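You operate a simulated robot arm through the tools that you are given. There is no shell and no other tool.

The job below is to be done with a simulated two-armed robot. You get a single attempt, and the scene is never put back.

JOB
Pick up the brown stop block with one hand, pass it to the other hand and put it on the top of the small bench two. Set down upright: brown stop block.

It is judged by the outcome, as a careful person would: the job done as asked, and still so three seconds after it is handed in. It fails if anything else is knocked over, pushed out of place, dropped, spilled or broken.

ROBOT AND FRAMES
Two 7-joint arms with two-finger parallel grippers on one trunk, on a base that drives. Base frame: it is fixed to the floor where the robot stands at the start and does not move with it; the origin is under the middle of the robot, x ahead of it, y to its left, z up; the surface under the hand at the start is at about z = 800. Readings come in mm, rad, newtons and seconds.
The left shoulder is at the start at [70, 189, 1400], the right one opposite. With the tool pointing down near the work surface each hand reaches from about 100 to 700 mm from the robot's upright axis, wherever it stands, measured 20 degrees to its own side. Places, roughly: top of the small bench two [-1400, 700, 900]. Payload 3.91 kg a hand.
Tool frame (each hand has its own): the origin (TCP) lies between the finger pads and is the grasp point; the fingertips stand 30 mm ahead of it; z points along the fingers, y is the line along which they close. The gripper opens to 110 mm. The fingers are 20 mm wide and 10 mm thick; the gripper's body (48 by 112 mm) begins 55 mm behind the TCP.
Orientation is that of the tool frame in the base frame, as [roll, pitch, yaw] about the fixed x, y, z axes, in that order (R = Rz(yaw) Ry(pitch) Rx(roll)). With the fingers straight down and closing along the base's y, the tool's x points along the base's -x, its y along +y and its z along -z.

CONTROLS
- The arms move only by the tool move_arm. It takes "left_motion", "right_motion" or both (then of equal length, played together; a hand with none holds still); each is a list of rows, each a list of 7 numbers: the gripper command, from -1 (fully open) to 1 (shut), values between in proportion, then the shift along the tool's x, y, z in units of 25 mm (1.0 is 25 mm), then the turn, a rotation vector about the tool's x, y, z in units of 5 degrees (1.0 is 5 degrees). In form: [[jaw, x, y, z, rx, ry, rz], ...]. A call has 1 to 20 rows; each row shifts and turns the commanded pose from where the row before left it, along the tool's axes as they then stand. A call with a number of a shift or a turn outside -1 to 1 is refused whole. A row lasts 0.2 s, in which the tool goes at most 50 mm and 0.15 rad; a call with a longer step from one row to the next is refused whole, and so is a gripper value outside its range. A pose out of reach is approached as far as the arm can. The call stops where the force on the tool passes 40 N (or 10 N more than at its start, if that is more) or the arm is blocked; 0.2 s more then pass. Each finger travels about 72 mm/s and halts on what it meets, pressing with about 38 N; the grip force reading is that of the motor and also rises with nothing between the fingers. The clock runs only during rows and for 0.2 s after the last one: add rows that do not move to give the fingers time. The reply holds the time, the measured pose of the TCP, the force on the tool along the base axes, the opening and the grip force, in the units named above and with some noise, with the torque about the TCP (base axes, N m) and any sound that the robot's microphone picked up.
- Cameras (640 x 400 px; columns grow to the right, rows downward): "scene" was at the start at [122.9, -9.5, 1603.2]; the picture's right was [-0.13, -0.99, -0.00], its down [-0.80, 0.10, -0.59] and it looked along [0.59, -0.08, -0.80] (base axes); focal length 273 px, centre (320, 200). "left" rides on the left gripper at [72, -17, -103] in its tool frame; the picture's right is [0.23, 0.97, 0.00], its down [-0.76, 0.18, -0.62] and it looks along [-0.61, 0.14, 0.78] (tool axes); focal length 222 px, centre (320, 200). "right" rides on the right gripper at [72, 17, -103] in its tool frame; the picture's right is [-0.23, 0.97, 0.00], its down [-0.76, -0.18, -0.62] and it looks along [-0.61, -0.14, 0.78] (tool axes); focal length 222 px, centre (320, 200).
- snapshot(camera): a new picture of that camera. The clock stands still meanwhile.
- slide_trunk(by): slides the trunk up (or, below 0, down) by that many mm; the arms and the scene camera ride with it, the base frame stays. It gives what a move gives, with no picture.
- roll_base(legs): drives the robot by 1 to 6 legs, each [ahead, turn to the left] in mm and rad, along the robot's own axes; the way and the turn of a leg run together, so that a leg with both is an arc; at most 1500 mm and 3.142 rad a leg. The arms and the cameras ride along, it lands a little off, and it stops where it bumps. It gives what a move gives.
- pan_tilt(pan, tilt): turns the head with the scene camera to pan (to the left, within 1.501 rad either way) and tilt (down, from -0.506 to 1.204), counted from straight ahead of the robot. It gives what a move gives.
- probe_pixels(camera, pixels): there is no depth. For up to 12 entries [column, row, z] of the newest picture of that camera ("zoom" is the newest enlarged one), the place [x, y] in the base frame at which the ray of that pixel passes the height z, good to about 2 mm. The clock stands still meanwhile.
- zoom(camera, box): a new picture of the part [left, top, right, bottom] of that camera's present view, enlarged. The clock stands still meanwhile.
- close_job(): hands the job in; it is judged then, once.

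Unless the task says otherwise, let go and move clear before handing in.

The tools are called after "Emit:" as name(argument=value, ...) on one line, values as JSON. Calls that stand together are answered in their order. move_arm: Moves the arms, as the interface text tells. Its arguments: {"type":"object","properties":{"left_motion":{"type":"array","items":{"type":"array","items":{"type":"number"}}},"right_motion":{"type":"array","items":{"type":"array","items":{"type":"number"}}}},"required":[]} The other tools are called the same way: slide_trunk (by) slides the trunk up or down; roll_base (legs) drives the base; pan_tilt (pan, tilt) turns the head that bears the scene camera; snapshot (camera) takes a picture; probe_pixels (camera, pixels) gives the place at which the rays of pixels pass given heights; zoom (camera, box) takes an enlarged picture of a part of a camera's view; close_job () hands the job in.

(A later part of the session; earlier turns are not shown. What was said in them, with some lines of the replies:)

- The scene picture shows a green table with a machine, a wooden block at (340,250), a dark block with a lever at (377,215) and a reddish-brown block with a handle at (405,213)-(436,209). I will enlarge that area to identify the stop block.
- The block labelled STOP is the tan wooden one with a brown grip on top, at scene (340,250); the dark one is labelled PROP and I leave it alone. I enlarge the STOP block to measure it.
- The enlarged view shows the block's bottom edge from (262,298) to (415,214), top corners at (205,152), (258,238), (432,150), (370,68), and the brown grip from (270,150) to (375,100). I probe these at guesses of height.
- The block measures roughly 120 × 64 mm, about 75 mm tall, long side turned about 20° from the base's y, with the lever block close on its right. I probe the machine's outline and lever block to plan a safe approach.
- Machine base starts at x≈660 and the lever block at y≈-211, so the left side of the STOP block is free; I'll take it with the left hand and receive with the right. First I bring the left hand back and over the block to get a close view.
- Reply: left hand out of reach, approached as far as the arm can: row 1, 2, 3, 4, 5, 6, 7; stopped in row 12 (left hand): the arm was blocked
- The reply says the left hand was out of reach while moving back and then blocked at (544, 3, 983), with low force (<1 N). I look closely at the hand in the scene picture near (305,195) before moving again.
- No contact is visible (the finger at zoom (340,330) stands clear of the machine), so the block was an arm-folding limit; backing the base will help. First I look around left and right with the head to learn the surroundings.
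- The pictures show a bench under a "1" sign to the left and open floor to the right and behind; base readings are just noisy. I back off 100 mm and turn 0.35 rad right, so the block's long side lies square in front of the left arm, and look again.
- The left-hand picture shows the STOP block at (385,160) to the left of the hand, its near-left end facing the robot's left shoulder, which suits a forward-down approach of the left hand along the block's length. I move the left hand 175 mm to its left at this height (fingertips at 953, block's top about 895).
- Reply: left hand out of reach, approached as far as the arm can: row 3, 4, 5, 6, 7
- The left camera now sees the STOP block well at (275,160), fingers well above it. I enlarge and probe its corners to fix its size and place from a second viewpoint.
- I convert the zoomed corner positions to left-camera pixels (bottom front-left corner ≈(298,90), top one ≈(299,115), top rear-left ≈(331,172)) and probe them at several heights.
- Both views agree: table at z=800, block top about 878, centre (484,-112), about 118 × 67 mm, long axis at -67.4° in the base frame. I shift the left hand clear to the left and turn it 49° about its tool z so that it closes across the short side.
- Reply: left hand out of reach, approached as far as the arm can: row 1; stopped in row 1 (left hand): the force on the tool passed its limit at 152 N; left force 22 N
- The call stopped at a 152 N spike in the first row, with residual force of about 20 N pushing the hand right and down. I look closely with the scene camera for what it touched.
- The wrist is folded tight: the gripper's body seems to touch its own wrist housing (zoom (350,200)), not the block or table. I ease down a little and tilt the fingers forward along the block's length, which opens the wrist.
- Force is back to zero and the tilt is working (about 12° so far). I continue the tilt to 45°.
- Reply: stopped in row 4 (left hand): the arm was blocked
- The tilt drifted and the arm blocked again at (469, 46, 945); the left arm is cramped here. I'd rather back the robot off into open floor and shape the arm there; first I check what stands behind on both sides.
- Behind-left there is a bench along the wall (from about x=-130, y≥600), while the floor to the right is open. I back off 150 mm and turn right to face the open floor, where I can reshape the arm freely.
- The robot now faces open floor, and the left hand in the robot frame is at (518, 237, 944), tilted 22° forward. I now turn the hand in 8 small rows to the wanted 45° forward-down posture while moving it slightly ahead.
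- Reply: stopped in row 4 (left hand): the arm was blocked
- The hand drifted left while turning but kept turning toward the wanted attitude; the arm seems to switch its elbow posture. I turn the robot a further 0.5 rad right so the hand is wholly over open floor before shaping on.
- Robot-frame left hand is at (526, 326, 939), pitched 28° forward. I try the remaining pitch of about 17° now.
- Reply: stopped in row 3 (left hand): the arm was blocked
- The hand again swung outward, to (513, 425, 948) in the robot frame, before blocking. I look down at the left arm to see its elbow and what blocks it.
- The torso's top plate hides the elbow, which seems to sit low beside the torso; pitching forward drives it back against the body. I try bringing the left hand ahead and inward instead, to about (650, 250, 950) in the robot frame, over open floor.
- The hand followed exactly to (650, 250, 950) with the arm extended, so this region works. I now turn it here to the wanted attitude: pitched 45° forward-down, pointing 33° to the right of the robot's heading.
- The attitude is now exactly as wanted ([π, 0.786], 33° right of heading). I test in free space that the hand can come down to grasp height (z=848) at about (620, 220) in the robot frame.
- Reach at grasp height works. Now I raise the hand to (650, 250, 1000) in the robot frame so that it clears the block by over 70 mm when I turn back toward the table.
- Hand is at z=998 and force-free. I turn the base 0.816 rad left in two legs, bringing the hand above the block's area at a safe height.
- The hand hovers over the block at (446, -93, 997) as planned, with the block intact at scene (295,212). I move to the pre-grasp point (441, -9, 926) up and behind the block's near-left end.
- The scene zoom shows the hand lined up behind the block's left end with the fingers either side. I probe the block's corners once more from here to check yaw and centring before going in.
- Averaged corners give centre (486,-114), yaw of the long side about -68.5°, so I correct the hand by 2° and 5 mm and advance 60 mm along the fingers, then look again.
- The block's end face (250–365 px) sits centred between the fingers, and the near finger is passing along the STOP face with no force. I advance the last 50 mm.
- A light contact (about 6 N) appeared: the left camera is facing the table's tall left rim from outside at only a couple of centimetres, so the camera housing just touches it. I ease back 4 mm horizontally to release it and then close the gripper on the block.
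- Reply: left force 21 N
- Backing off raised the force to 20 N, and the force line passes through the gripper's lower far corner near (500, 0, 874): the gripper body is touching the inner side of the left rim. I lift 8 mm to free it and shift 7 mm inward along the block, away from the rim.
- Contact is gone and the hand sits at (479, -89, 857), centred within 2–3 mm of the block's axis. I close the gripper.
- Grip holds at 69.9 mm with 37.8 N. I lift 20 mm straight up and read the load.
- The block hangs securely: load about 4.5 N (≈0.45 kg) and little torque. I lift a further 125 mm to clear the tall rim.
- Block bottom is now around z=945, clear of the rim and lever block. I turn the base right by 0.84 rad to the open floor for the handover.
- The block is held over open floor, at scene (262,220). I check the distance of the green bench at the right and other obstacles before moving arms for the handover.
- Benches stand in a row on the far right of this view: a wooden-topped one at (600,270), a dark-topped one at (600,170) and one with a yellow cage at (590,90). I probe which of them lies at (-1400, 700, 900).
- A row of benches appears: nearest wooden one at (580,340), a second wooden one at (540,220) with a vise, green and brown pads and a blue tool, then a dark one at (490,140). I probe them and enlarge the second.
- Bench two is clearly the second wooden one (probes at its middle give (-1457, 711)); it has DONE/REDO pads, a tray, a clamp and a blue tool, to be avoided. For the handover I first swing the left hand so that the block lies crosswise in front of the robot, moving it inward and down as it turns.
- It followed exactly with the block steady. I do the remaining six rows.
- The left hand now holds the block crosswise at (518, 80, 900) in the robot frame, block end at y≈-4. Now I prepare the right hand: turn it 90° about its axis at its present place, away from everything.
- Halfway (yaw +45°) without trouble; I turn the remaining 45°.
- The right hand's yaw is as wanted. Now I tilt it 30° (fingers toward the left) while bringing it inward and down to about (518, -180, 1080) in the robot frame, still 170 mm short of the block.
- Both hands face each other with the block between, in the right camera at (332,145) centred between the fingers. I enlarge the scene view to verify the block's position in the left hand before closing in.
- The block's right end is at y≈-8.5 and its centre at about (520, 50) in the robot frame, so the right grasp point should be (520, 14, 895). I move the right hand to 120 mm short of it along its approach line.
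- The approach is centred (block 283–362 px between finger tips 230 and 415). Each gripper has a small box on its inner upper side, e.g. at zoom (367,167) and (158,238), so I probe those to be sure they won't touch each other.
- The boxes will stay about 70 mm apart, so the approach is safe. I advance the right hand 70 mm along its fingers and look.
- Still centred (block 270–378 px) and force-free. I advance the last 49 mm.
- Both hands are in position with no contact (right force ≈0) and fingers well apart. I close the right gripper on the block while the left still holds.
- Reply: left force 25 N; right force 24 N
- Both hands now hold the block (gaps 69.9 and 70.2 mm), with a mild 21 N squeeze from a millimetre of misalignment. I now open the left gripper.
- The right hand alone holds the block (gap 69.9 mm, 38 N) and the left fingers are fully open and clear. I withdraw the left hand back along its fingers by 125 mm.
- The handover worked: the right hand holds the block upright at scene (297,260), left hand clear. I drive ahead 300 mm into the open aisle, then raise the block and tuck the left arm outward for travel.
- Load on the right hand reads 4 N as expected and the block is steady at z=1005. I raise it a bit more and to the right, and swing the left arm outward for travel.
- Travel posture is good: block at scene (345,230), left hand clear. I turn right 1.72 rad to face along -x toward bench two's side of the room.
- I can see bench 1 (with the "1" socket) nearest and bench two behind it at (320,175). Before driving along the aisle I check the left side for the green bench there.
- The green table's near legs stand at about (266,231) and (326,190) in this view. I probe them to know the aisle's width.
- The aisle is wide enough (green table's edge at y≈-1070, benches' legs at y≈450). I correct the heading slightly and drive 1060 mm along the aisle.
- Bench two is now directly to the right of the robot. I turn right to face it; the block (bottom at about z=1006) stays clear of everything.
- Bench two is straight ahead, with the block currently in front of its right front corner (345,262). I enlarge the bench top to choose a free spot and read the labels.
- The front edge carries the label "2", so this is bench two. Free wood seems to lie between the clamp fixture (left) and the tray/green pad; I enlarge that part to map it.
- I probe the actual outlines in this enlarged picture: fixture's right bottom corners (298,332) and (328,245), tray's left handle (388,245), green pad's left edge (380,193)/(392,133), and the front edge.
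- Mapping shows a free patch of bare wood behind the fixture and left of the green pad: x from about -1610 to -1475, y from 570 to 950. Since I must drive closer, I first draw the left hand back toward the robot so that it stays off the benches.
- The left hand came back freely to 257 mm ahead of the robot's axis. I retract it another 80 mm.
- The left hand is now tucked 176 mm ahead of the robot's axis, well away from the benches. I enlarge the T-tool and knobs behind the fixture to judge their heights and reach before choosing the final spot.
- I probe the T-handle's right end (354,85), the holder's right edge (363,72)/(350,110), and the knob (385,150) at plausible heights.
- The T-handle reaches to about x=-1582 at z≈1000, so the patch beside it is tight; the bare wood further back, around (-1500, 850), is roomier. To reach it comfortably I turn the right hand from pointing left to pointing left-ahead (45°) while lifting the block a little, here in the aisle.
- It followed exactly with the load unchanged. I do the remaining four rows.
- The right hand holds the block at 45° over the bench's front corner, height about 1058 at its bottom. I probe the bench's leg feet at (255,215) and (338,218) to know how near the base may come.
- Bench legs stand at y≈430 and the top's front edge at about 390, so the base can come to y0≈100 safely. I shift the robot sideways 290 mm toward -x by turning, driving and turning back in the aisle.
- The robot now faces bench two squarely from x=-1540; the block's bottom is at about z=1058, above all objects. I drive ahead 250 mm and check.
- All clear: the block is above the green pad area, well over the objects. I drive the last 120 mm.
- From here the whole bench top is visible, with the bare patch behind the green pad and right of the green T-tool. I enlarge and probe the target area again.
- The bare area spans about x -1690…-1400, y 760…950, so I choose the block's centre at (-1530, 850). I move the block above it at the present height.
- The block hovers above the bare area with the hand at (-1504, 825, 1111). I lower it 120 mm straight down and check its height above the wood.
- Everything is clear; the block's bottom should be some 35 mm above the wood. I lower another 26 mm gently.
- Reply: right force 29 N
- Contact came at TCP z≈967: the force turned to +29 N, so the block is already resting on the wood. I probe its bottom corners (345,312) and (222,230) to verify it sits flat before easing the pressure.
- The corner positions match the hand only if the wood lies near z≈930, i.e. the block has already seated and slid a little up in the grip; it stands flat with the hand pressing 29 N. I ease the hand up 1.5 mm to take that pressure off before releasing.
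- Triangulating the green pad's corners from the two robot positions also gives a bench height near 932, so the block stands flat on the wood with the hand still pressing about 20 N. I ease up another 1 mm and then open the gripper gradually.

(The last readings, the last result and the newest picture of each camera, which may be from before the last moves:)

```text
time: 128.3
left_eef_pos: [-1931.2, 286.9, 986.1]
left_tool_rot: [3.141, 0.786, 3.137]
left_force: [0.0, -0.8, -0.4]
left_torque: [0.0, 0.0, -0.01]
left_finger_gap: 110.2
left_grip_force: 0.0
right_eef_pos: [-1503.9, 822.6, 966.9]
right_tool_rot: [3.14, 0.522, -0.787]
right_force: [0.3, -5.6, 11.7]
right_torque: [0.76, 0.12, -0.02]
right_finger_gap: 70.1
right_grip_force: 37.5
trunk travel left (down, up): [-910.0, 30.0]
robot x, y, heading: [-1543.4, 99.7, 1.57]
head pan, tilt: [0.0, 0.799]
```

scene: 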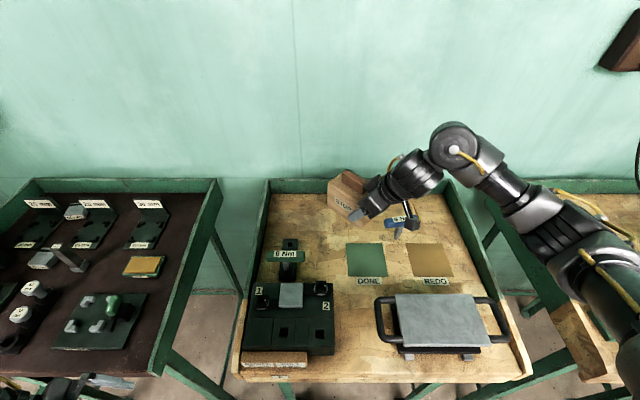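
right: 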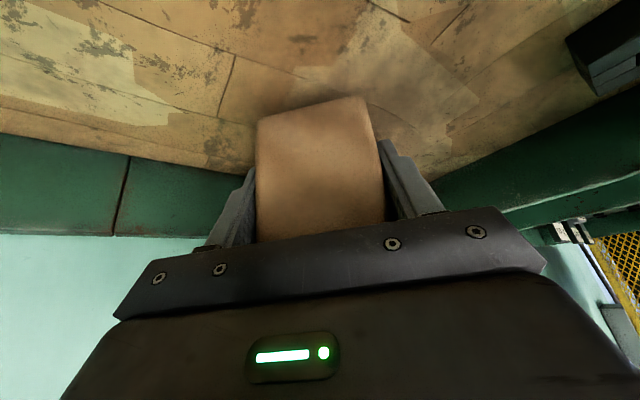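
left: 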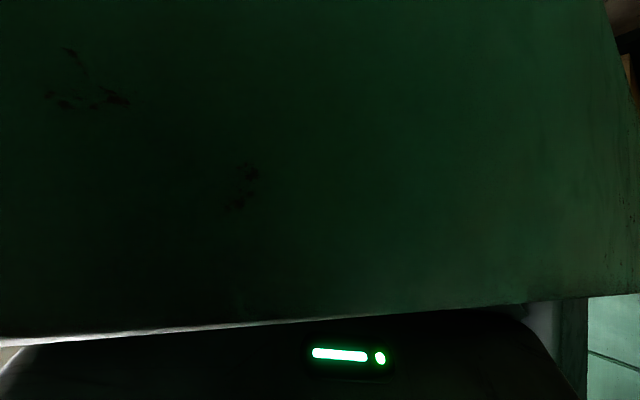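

The residual force now shows a push of -5.6 N along y and a torque from the rear, so the block's back corner is likely touching the rear rim. I lift 15 mm, shift it 30 mm toward the robot, and read the load.

Emit:
move_arm(right_motion=[[1, -0.15, 0, -0.26, 0, 0, 0], [1, -0.15, 0, -0.26, 0, 0, 0], [1, 0.368, 0.423, -0.212, 0, 0, 0], [1, 0.368, 0.423, -0.212, 0, 0, 0], [1, 0, 0, 0, 0, 0, 0]])

Emit:
zoom(camera="scene", box=[270, 160, 370, 240])

Emit:
snapshot(camera="right")

```text
time: 129.5
left_eef_pos: [-1930.8, 287.9, 986.4]
left_tool_rot: [-3.138, 0.784, 3.141]
left_force: [0.4, 0.9, -0.8]
left_torque: [0.02, 0.03, 0.03]
left_finger_gap: 109.9
left_grip_force: 0.0
right_eef_pos: [-1506.5, 796.2, 982.3]
right_tool_rot: [3.14, 0.524, -0.79]
right_force: [-0.3, 0.0, -3.7]
right_torque: [-0.15, -0.14, 0.01]
right_finger_gap: 70.1
right_grip_force: 38.4
trunk travel left (down, up): [-910.0, 30.0]
robot x, y, heading: [-1541.2, 104.2, 1.568]
head pan, tilt: [0.0, 0.799]
```

```text
5.00 times, centred on (320, 200) of scene
```

zoom: 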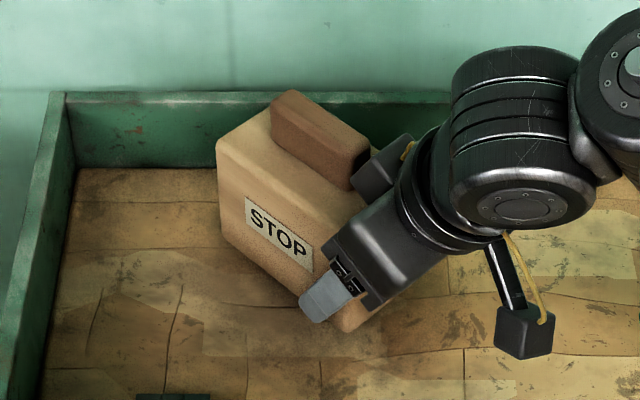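

```text
taken
```

right: 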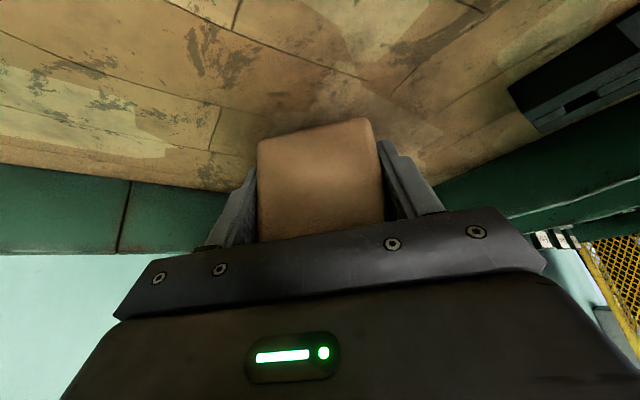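

The block hangs free again (-3.7 N) and the camera shows it clear of the rear rim. I lower 11 mm, then continue in small steps watching for contact.

Emit:
move_arm(right_motion=[[1, 0.11, 0, 0.19, 0, 0, 0], [1, 0.11, 0, 0.19, 0, 0, 0], [1, 0, 0, 0, 0, 0, 0]])

```text
time: 130.3
left_eef_pos: [-1932.1, 288.6, 985.9]
left_tool_rot: [-3.14, 0.786, 3.141]
left_force: [-0.2, -0.3, -0.7]
left_torque: [-0.03, -0.02, 0.0]
left_finger_gap: 110.1
left_grip_force: 0.0
right_eef_pos: [-1504.7, 796.0, 970.3]
right_tool_rot: [3.139, 0.522, -0.789]
right_force: [-0.2, 0.5, -4.5]
right_torque: [-0.13, -0.14, 0.0]
right_finger_gap: 70.1
right_grip_force: 38.0
trunk travel left (down, up): [-910.0, 30.0]
robot x, y, heading: [-1541.2, 100.8, 1.567]
head pan, tilt: [0.0, 0.799]
```

Still hanging free at z=970. I lower by 2 mm and check.

Emit:
move_arm(right_motion=[[1, 0.04, 0, 0.069, 0, 0, 0], [1, 0, 0, 0, 0, 0, 0]])

```text
time: 130.9
left_eef_pos: [-1930.7, 288.7, 985.3]
left_tool_rot: [-3.138, 0.786, 3.141]
left_force: [0.0, 0.0, 0.2]
left_torque: [0.0, -0.01, -0.03]
left_finger_gap: 110.0
left_grip_force: 0.0
right_eef_pos: [-1504.6, 796.1, 969.1]
right_tool_rot: [3.14, 0.524, -0.789]
right_force: [-0.1, 0.4, -4.7]
right_torque: [-0.14, -0.13, 0.0]
right_finger_gap: 69.9
right_grip_force: 38.5
trunk travel left (down, up): [-910.0, 30.0]
robot x, y, heading: [-1542.8, 99.7, 1.566]
head pan, tilt: [0.0, 0.799]
```

Still free (-4.7 N). I lower another 2 mm.

Emit:
move_arm(right_motion=[[1, 0.04, 0, 0.069, 0, 0, 0], [1, 0, 0, 0, 0, 0, 0]])

```text
time: 131.5
left_eef_pos: [-1931.6, 287.5, 986.1]
left_tool_rot: [-3.139, 0.786, 3.138]
left_force: [0.5, 0.2, -0.4]
left_torque: [0.02, 0.0, -0.03]
left_finger_gap: 109.9
left_grip_force: 0.1
right_eef_pos: [-1504.6, 796.1, 966.3]
right_tool_rot: [3.14, 0.523, -0.789]
right_force: [0.4, 1.0, -1.9]
right_torque: [-0.07, -0.3, 0.02]
right_finger_gap: 70.0
right_grip_force: 37.9
trunk travel left (down, up): [-910.0, 30.0]
robot x, y, heading: [-1542.4, 101.8, 1.563]
head pan, tilt: [0.0, 0.799]
```

First touch: the load dropped to -1.9 N at z=966. I lower 1 mm more to seat it.

Emit:
move_arm(right_motion=[[1, 0.02, 0, 0.035, 0, 0, 0], [1, 0, 0, 0, 0, 0, 0]])

Emit:
zoom(camera="scene", box=[280, 165, 360, 230])

```text
time: 132.1
left_eef_pos: [-1930.5, 287.7, 986.5]
left_tool_rot: [-3.139, 0.786, 3.138]
left_force: [-0.7, -0.9, -0.2]
left_torque: [-0.01, 0.02, 0.0]
left_finger_gap: 109.8
left_grip_force: 0.0
right_eef_pos: [-1505.3, 796.0, 965.8]
right_tool_rot: [-3.141, 0.523, -0.791]
right_force: [1.5, -0.5, 2.2]
right_torque: [-0.07, -0.46, -0.02]
right_finger_gap: 69.8
right_grip_force: 37.8
trunk travel left (down, up): [-910.0, 30.0]
robot x, y, heading: [-1540.7, 105.9, 1.564]
head pan, tilt: [0.0, 0.799]
```

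```text
6.15 times, centred on (320, 198) of scene
```

zoom: 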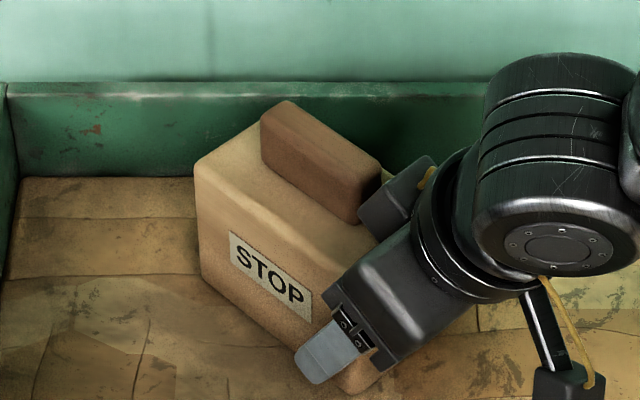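

The touch point works out to the block's corner nearest the hand, so it is only slightly off level. I press down 1 mm more to seat it, then read again.

Emit:
move_arm(right_motion=[[1, 0.02, 0, 0.035, 0, 0, 0], [1, 0, 0, 0, 0, 0, 0], [1, 0, 0, 0, 0, 0, 0]])

```text
time: 132.9
left_eef_pos: [-1931.6, 286.0, 986.4]
left_tool_rot: [-3.14, 0.786, 3.137]
left_force: [0.3, -0.2, 0.0]
left_torque: [0.01, -0.01, 0.01]
left_finger_gap: 109.9
left_grip_force: 0.0
right_eef_pos: [-1504.1, 796.3, 967.4]
right_tool_rot: [-3.141, 0.526, -0.788]
right_force: [4.4, 1.6, 12.3]
right_torque: [0.07, -0.8, -0.04]
right_finger_gap: 69.9
right_grip_force: 37.3
trunk travel left (down, up): [-910.0, 30.0]
robot x, y, heading: [-1542.0, 103.2, 1.566]
head pan, tilt: [0.0, 0.799]
```

Contact is still at that one corner with about 17 N, so the block is only marginally off level and will settle by itself on its broad base. I ease back 1 mm and open the fingers gradually.

Emit:
move_arm(right_motion=[[1, -0.02, 0, -0.035, 0, 0, 0], [1, 0, 0, 0, 0, 0, 0], [-0.28, 0, 0, 0, 0, 0, 0], [-0.32, 0, 0, 0, 0, 0, 0], [-0.36, 0, 0, 0, 0, 0, 0], [-0.42, 0, 0, 0, 0, 0, 0], [-0.5, 0, 0, 0, 0, 0, 0], [-0.6, 0, 0, 0, 0, 0, 0], [-0.6, 0, 0, 0, 0, 0, 0], [-0.6, 0, 0, 0, 0, 0, 0]])

Emit:
zoom(camera="scene", box=[280, 165, 360, 230])

Emit:
snapshot(camera="right")

```text
time: 135.1
left_eef_pos: [-1930.7, 288.8, 986.0]
left_tool_rot: [-3.139, 0.785, 3.138]
left_force: [0.5, -0.7, -0.2]
left_torque: [0.04, -0.01, 0.01]
left_finger_gap: 109.8
left_grip_force: 0.1
right_eef_pos: [-1505.2, 796.4, 964.7]
right_tool_rot: [3.141, 0.522, -0.789]
right_force: [0.0, 0.0, 0.3]
right_torque: [-0.02, 0.01, -0.02]
right_finger_gap: 88.2
right_grip_force: 0.0
trunk travel left (down, up): [-910.0, 30.0]
robot x, y, heading: [-1537.3, 105.0, 1.565]
head pan, tilt: [0.0, 0.799]
```

```text
6.15 times, centred on (320, 198) of scene
```

zoom: 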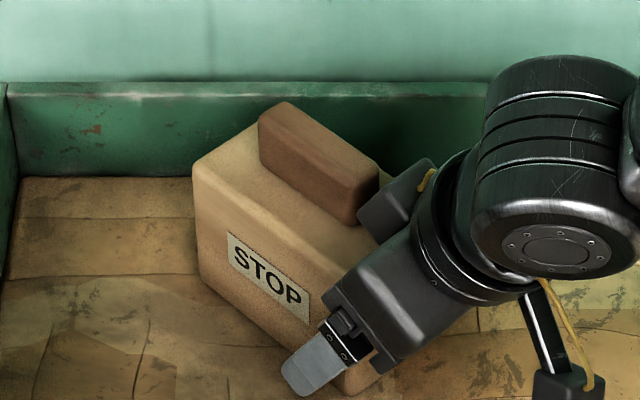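

```text
taken
```

right: 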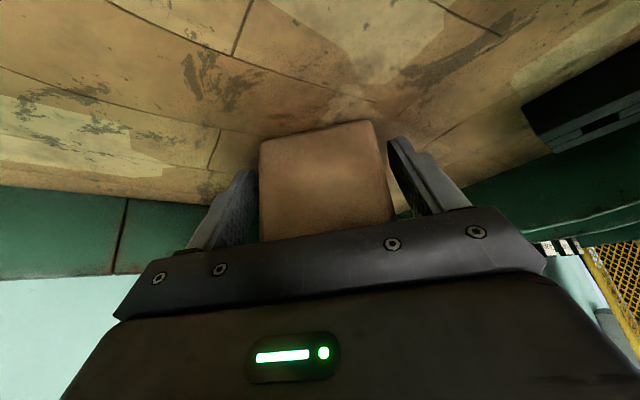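

The block stays put on the wood, the hand reads zero force, and the gap is 88 mm. I open fully and withdraw straight back along the fingers.

Emit:
move_arm(right_motion=[[-1, 0, 0, 0, 0, 0, 0], [-1, 0, 0, 0, 0, 0, 0], [-1, 0, 0, -0.3, 0, 0, 0], [-1, 0, 0, -0.6, 0, 0, 0], [-1, 0, 0, -0.9, 0, 0, 0], [-1, 0, 0, -0.9, 0, 0, 0], [-1, 0, 0, -0.9, 0, 0, 0], [-1, 0, 0, -0.9, 0, 0, 0], [-1, 0, 0, -0.9, 0, 0, 0], [-1, 0, 0, 0, 0, 0, 0]])

Emit:
zoom(camera="scene", box=[260, 150, 420, 270])

Emit:
snapshot(camera="right")

```text
time: 137.3
left_eef_pos: [-1929.9, 287.9, 985.6]
left_tool_rot: [-3.137, 0.786, 3.14]
left_force: [0.2, -0.2, 0.5]
left_torque: [0.0, 0.0, 0.03]
left_finger_gap: 109.9
left_grip_force: 0.1
right_eef_pos: [-1456.9, 746.7, 1081.7]
right_tool_rot: [3.14, 0.521, -0.789]
right_force: [0.2, 1.0, 0.1]
right_torque: [0.02, -0.02, -0.01]
right_finger_gap: 109.8
right_grip_force: 0.0
trunk travel left (down, up): [-910.0, 30.0]
robot x, y, heading: [-1544.4, 105.3, 1.569]
head pan, tilt: [0.0, 0.799]
```

```text
3.33 times, centred on (340, 210) of scene
```

zoom: 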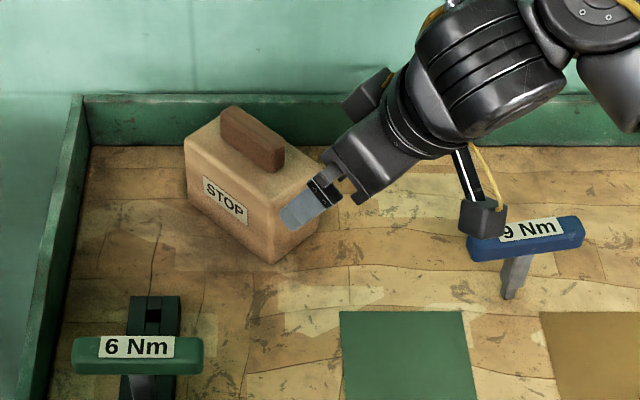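

```text
taken
```

right: 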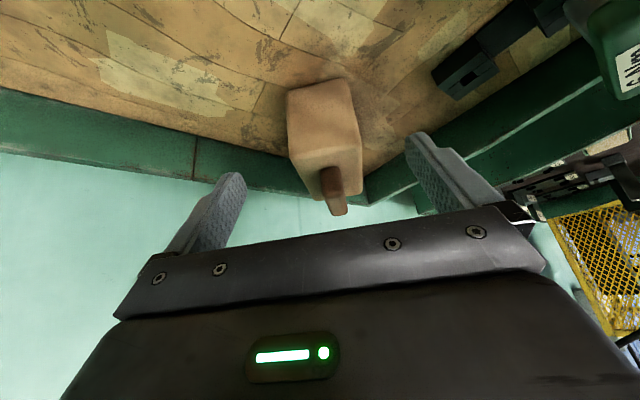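

The block stands upright on bare wood at zoom (245,185), and the hand is clear of everything. I raise the hand 50 mm more and back the robot off into the aisle.

Emit:
move_arm(right_motion=[[-1, -0.5, 0, -0.866, 0, 0, 0], [-1, -0.5, 0, -0.866, 0, 0, 0], [-1, 0, 0, 0, 0, 0, 0]])

Emit:
roll_base(legs=[[-380, 0]])

Emit:
snapshot(camera="scene")

Emit:
zoom(camera="scene", box=[240, 100, 480, 260])

```text
time: 138.1
left_eef_pos: [-1932.2, 287.4, 986.9]
left_tool_rot: [-3.135, 0.784, 3.14]
left_force: [0.1, -0.3, 0.5]
left_torque: [-0.01, 0.0, -0.04]
left_finger_gap: 110.0
left_grip_force: 0.0
right_eef_pos: [-1458.6, 747.2, 1132.0]
right_tool_rot: [3.139, 0.522, -0.789]
right_force: [0.2, -0.5, 0.4]
right_torque: [0.0, -0.02, -0.01]
right_finger_gap: 110.1
right_grip_force: 0.1
trunk travel left (down, up): [-910.0, 30.0]
robot x, y, heading: [-1543.2, 103.2, 1.567]
head pan, tilt: [0.0, 0.799]
```

```text
time: 140.6
left_eef_pos: [-1933.9, -101.5, 987.2]
left_tool_rot: [-3.137, 0.786, 3.137]
left_force: [0.0, 0.7, -0.1]
left_torque: [-0.03, -0.02, -0.01]
left_finger_gap: 110.0
left_grip_force: 0.1
right_eef_pos: [-1459.2, 353.9, 1132.9]
right_tool_rot: [3.14, 0.522, -0.792]
right_force: [0.4, 0.3, 1.0]
right_torque: [0.02, 0.02, 0.01]
right_finger_gap: 109.9
right_grip_force: 0.1
trunk travel left (down, up): [-910.0, 30.0]
robot x, y, heading: [-1545.4, -288.2, 1.562]
head pan, tilt: [0.0, 0.799]
```

```text
taken
```

scene: 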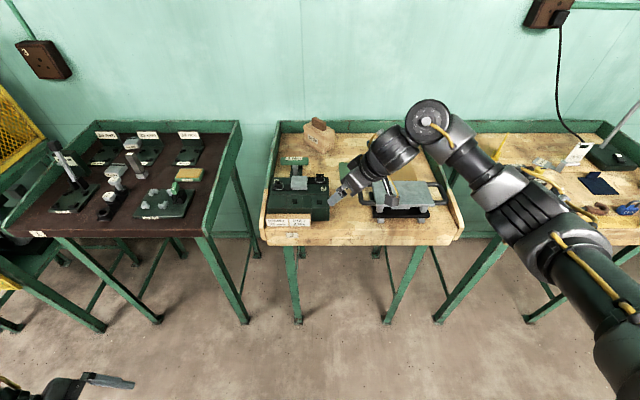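

```text
2.50 times, centred on (360, 180) of scene
```

zoom: 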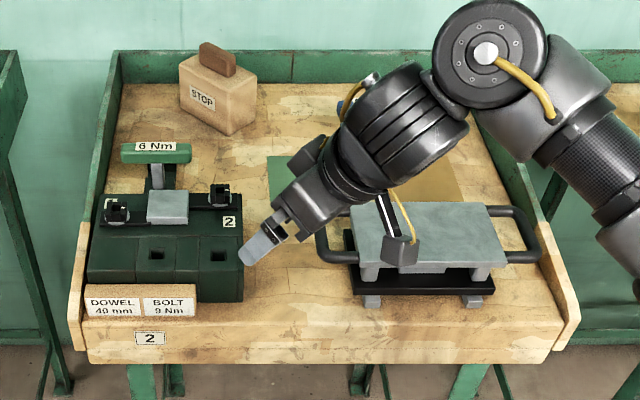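

The block stands upright on bench two, and the fixture, T-tool and tray are in place; the blue tool is hidden behind the arm. I back off 150 mm more to check it too.

Emit:
roll_base(legs=[[-150, 0]])

Emit:
zoom(camera="scene", box=[240, 90, 480, 250])

```text
time: 141.9
left_eef_pos: [-1934.1, -255.4, 985.1]
left_tool_rot: [-3.137, 0.784, -3.139]
left_force: [-0.7, 0.1, 0.2]
left_torque: [-0.01, 0.0, -0.02]
left_finger_gap: 109.9
left_grip_force: 0.1
right_eef_pos: [-1464.6, 204.2, 1131.8]
right_tool_rot: [3.139, 0.522, -0.787]
right_force: [-0.1, 0.5, -0.5]
right_torque: [-0.01, 0.01, 0.01]
right_finger_gap: 109.9
right_grip_force: 0.1
trunk travel left (down, up): [-910.0, 30.0]
robot x, y, heading: [-1549.3, -441.7, 1.572]
head pan, tilt: [0.0, 0.799]
```

```text
2.50 times, centred on (360, 170) of scene
```

zoom: 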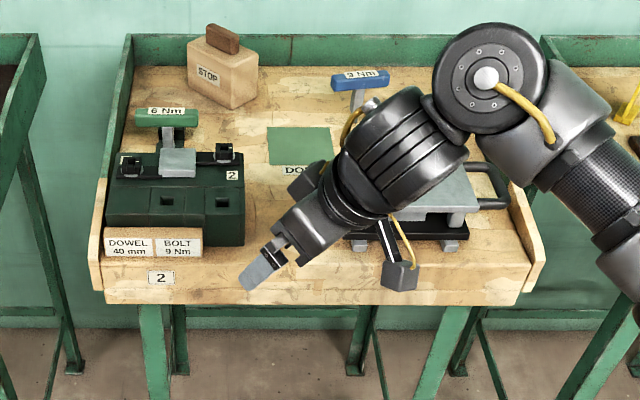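

The STOP block stands upright on bare wood at the back of bench two (zoom (222,70)). The blue 9 Nm tool, green 6 Nm tool, fixture, pad and tray are all undisturbed, and both hands are empty and clear, so I hand the job in.

Emit:
close_job()

```text
The job is handed in.
```

The brown stop block is standing upright on top of small bench two. I picked it up with the left hand, passed it to the right, and set it on bare wood near the back of the bench, behind the green 6 Nm tool. I've handed the job in.

- **Bumps on the way:** While I was lining up the pick, the left arm spiked to 152 N, apparently folding against its own wrist. Its gripper then pressed the machine table's rim at about 20 N.
- **At the bench:** I first set the block down too near the back rim. It slid a little in the grip and was probably touching the rim, so I lifted it, moved it 30 mm toward the front and set it down again.
- **Final check:** Nothing was knocked over or dropped. The last pictures show the two T-handle tools, the clamp fixture, the green pad and the tray on bench two still in place. I did not take another close look at the machine table after leaving it.

Both hands are empty and clear of the bench.
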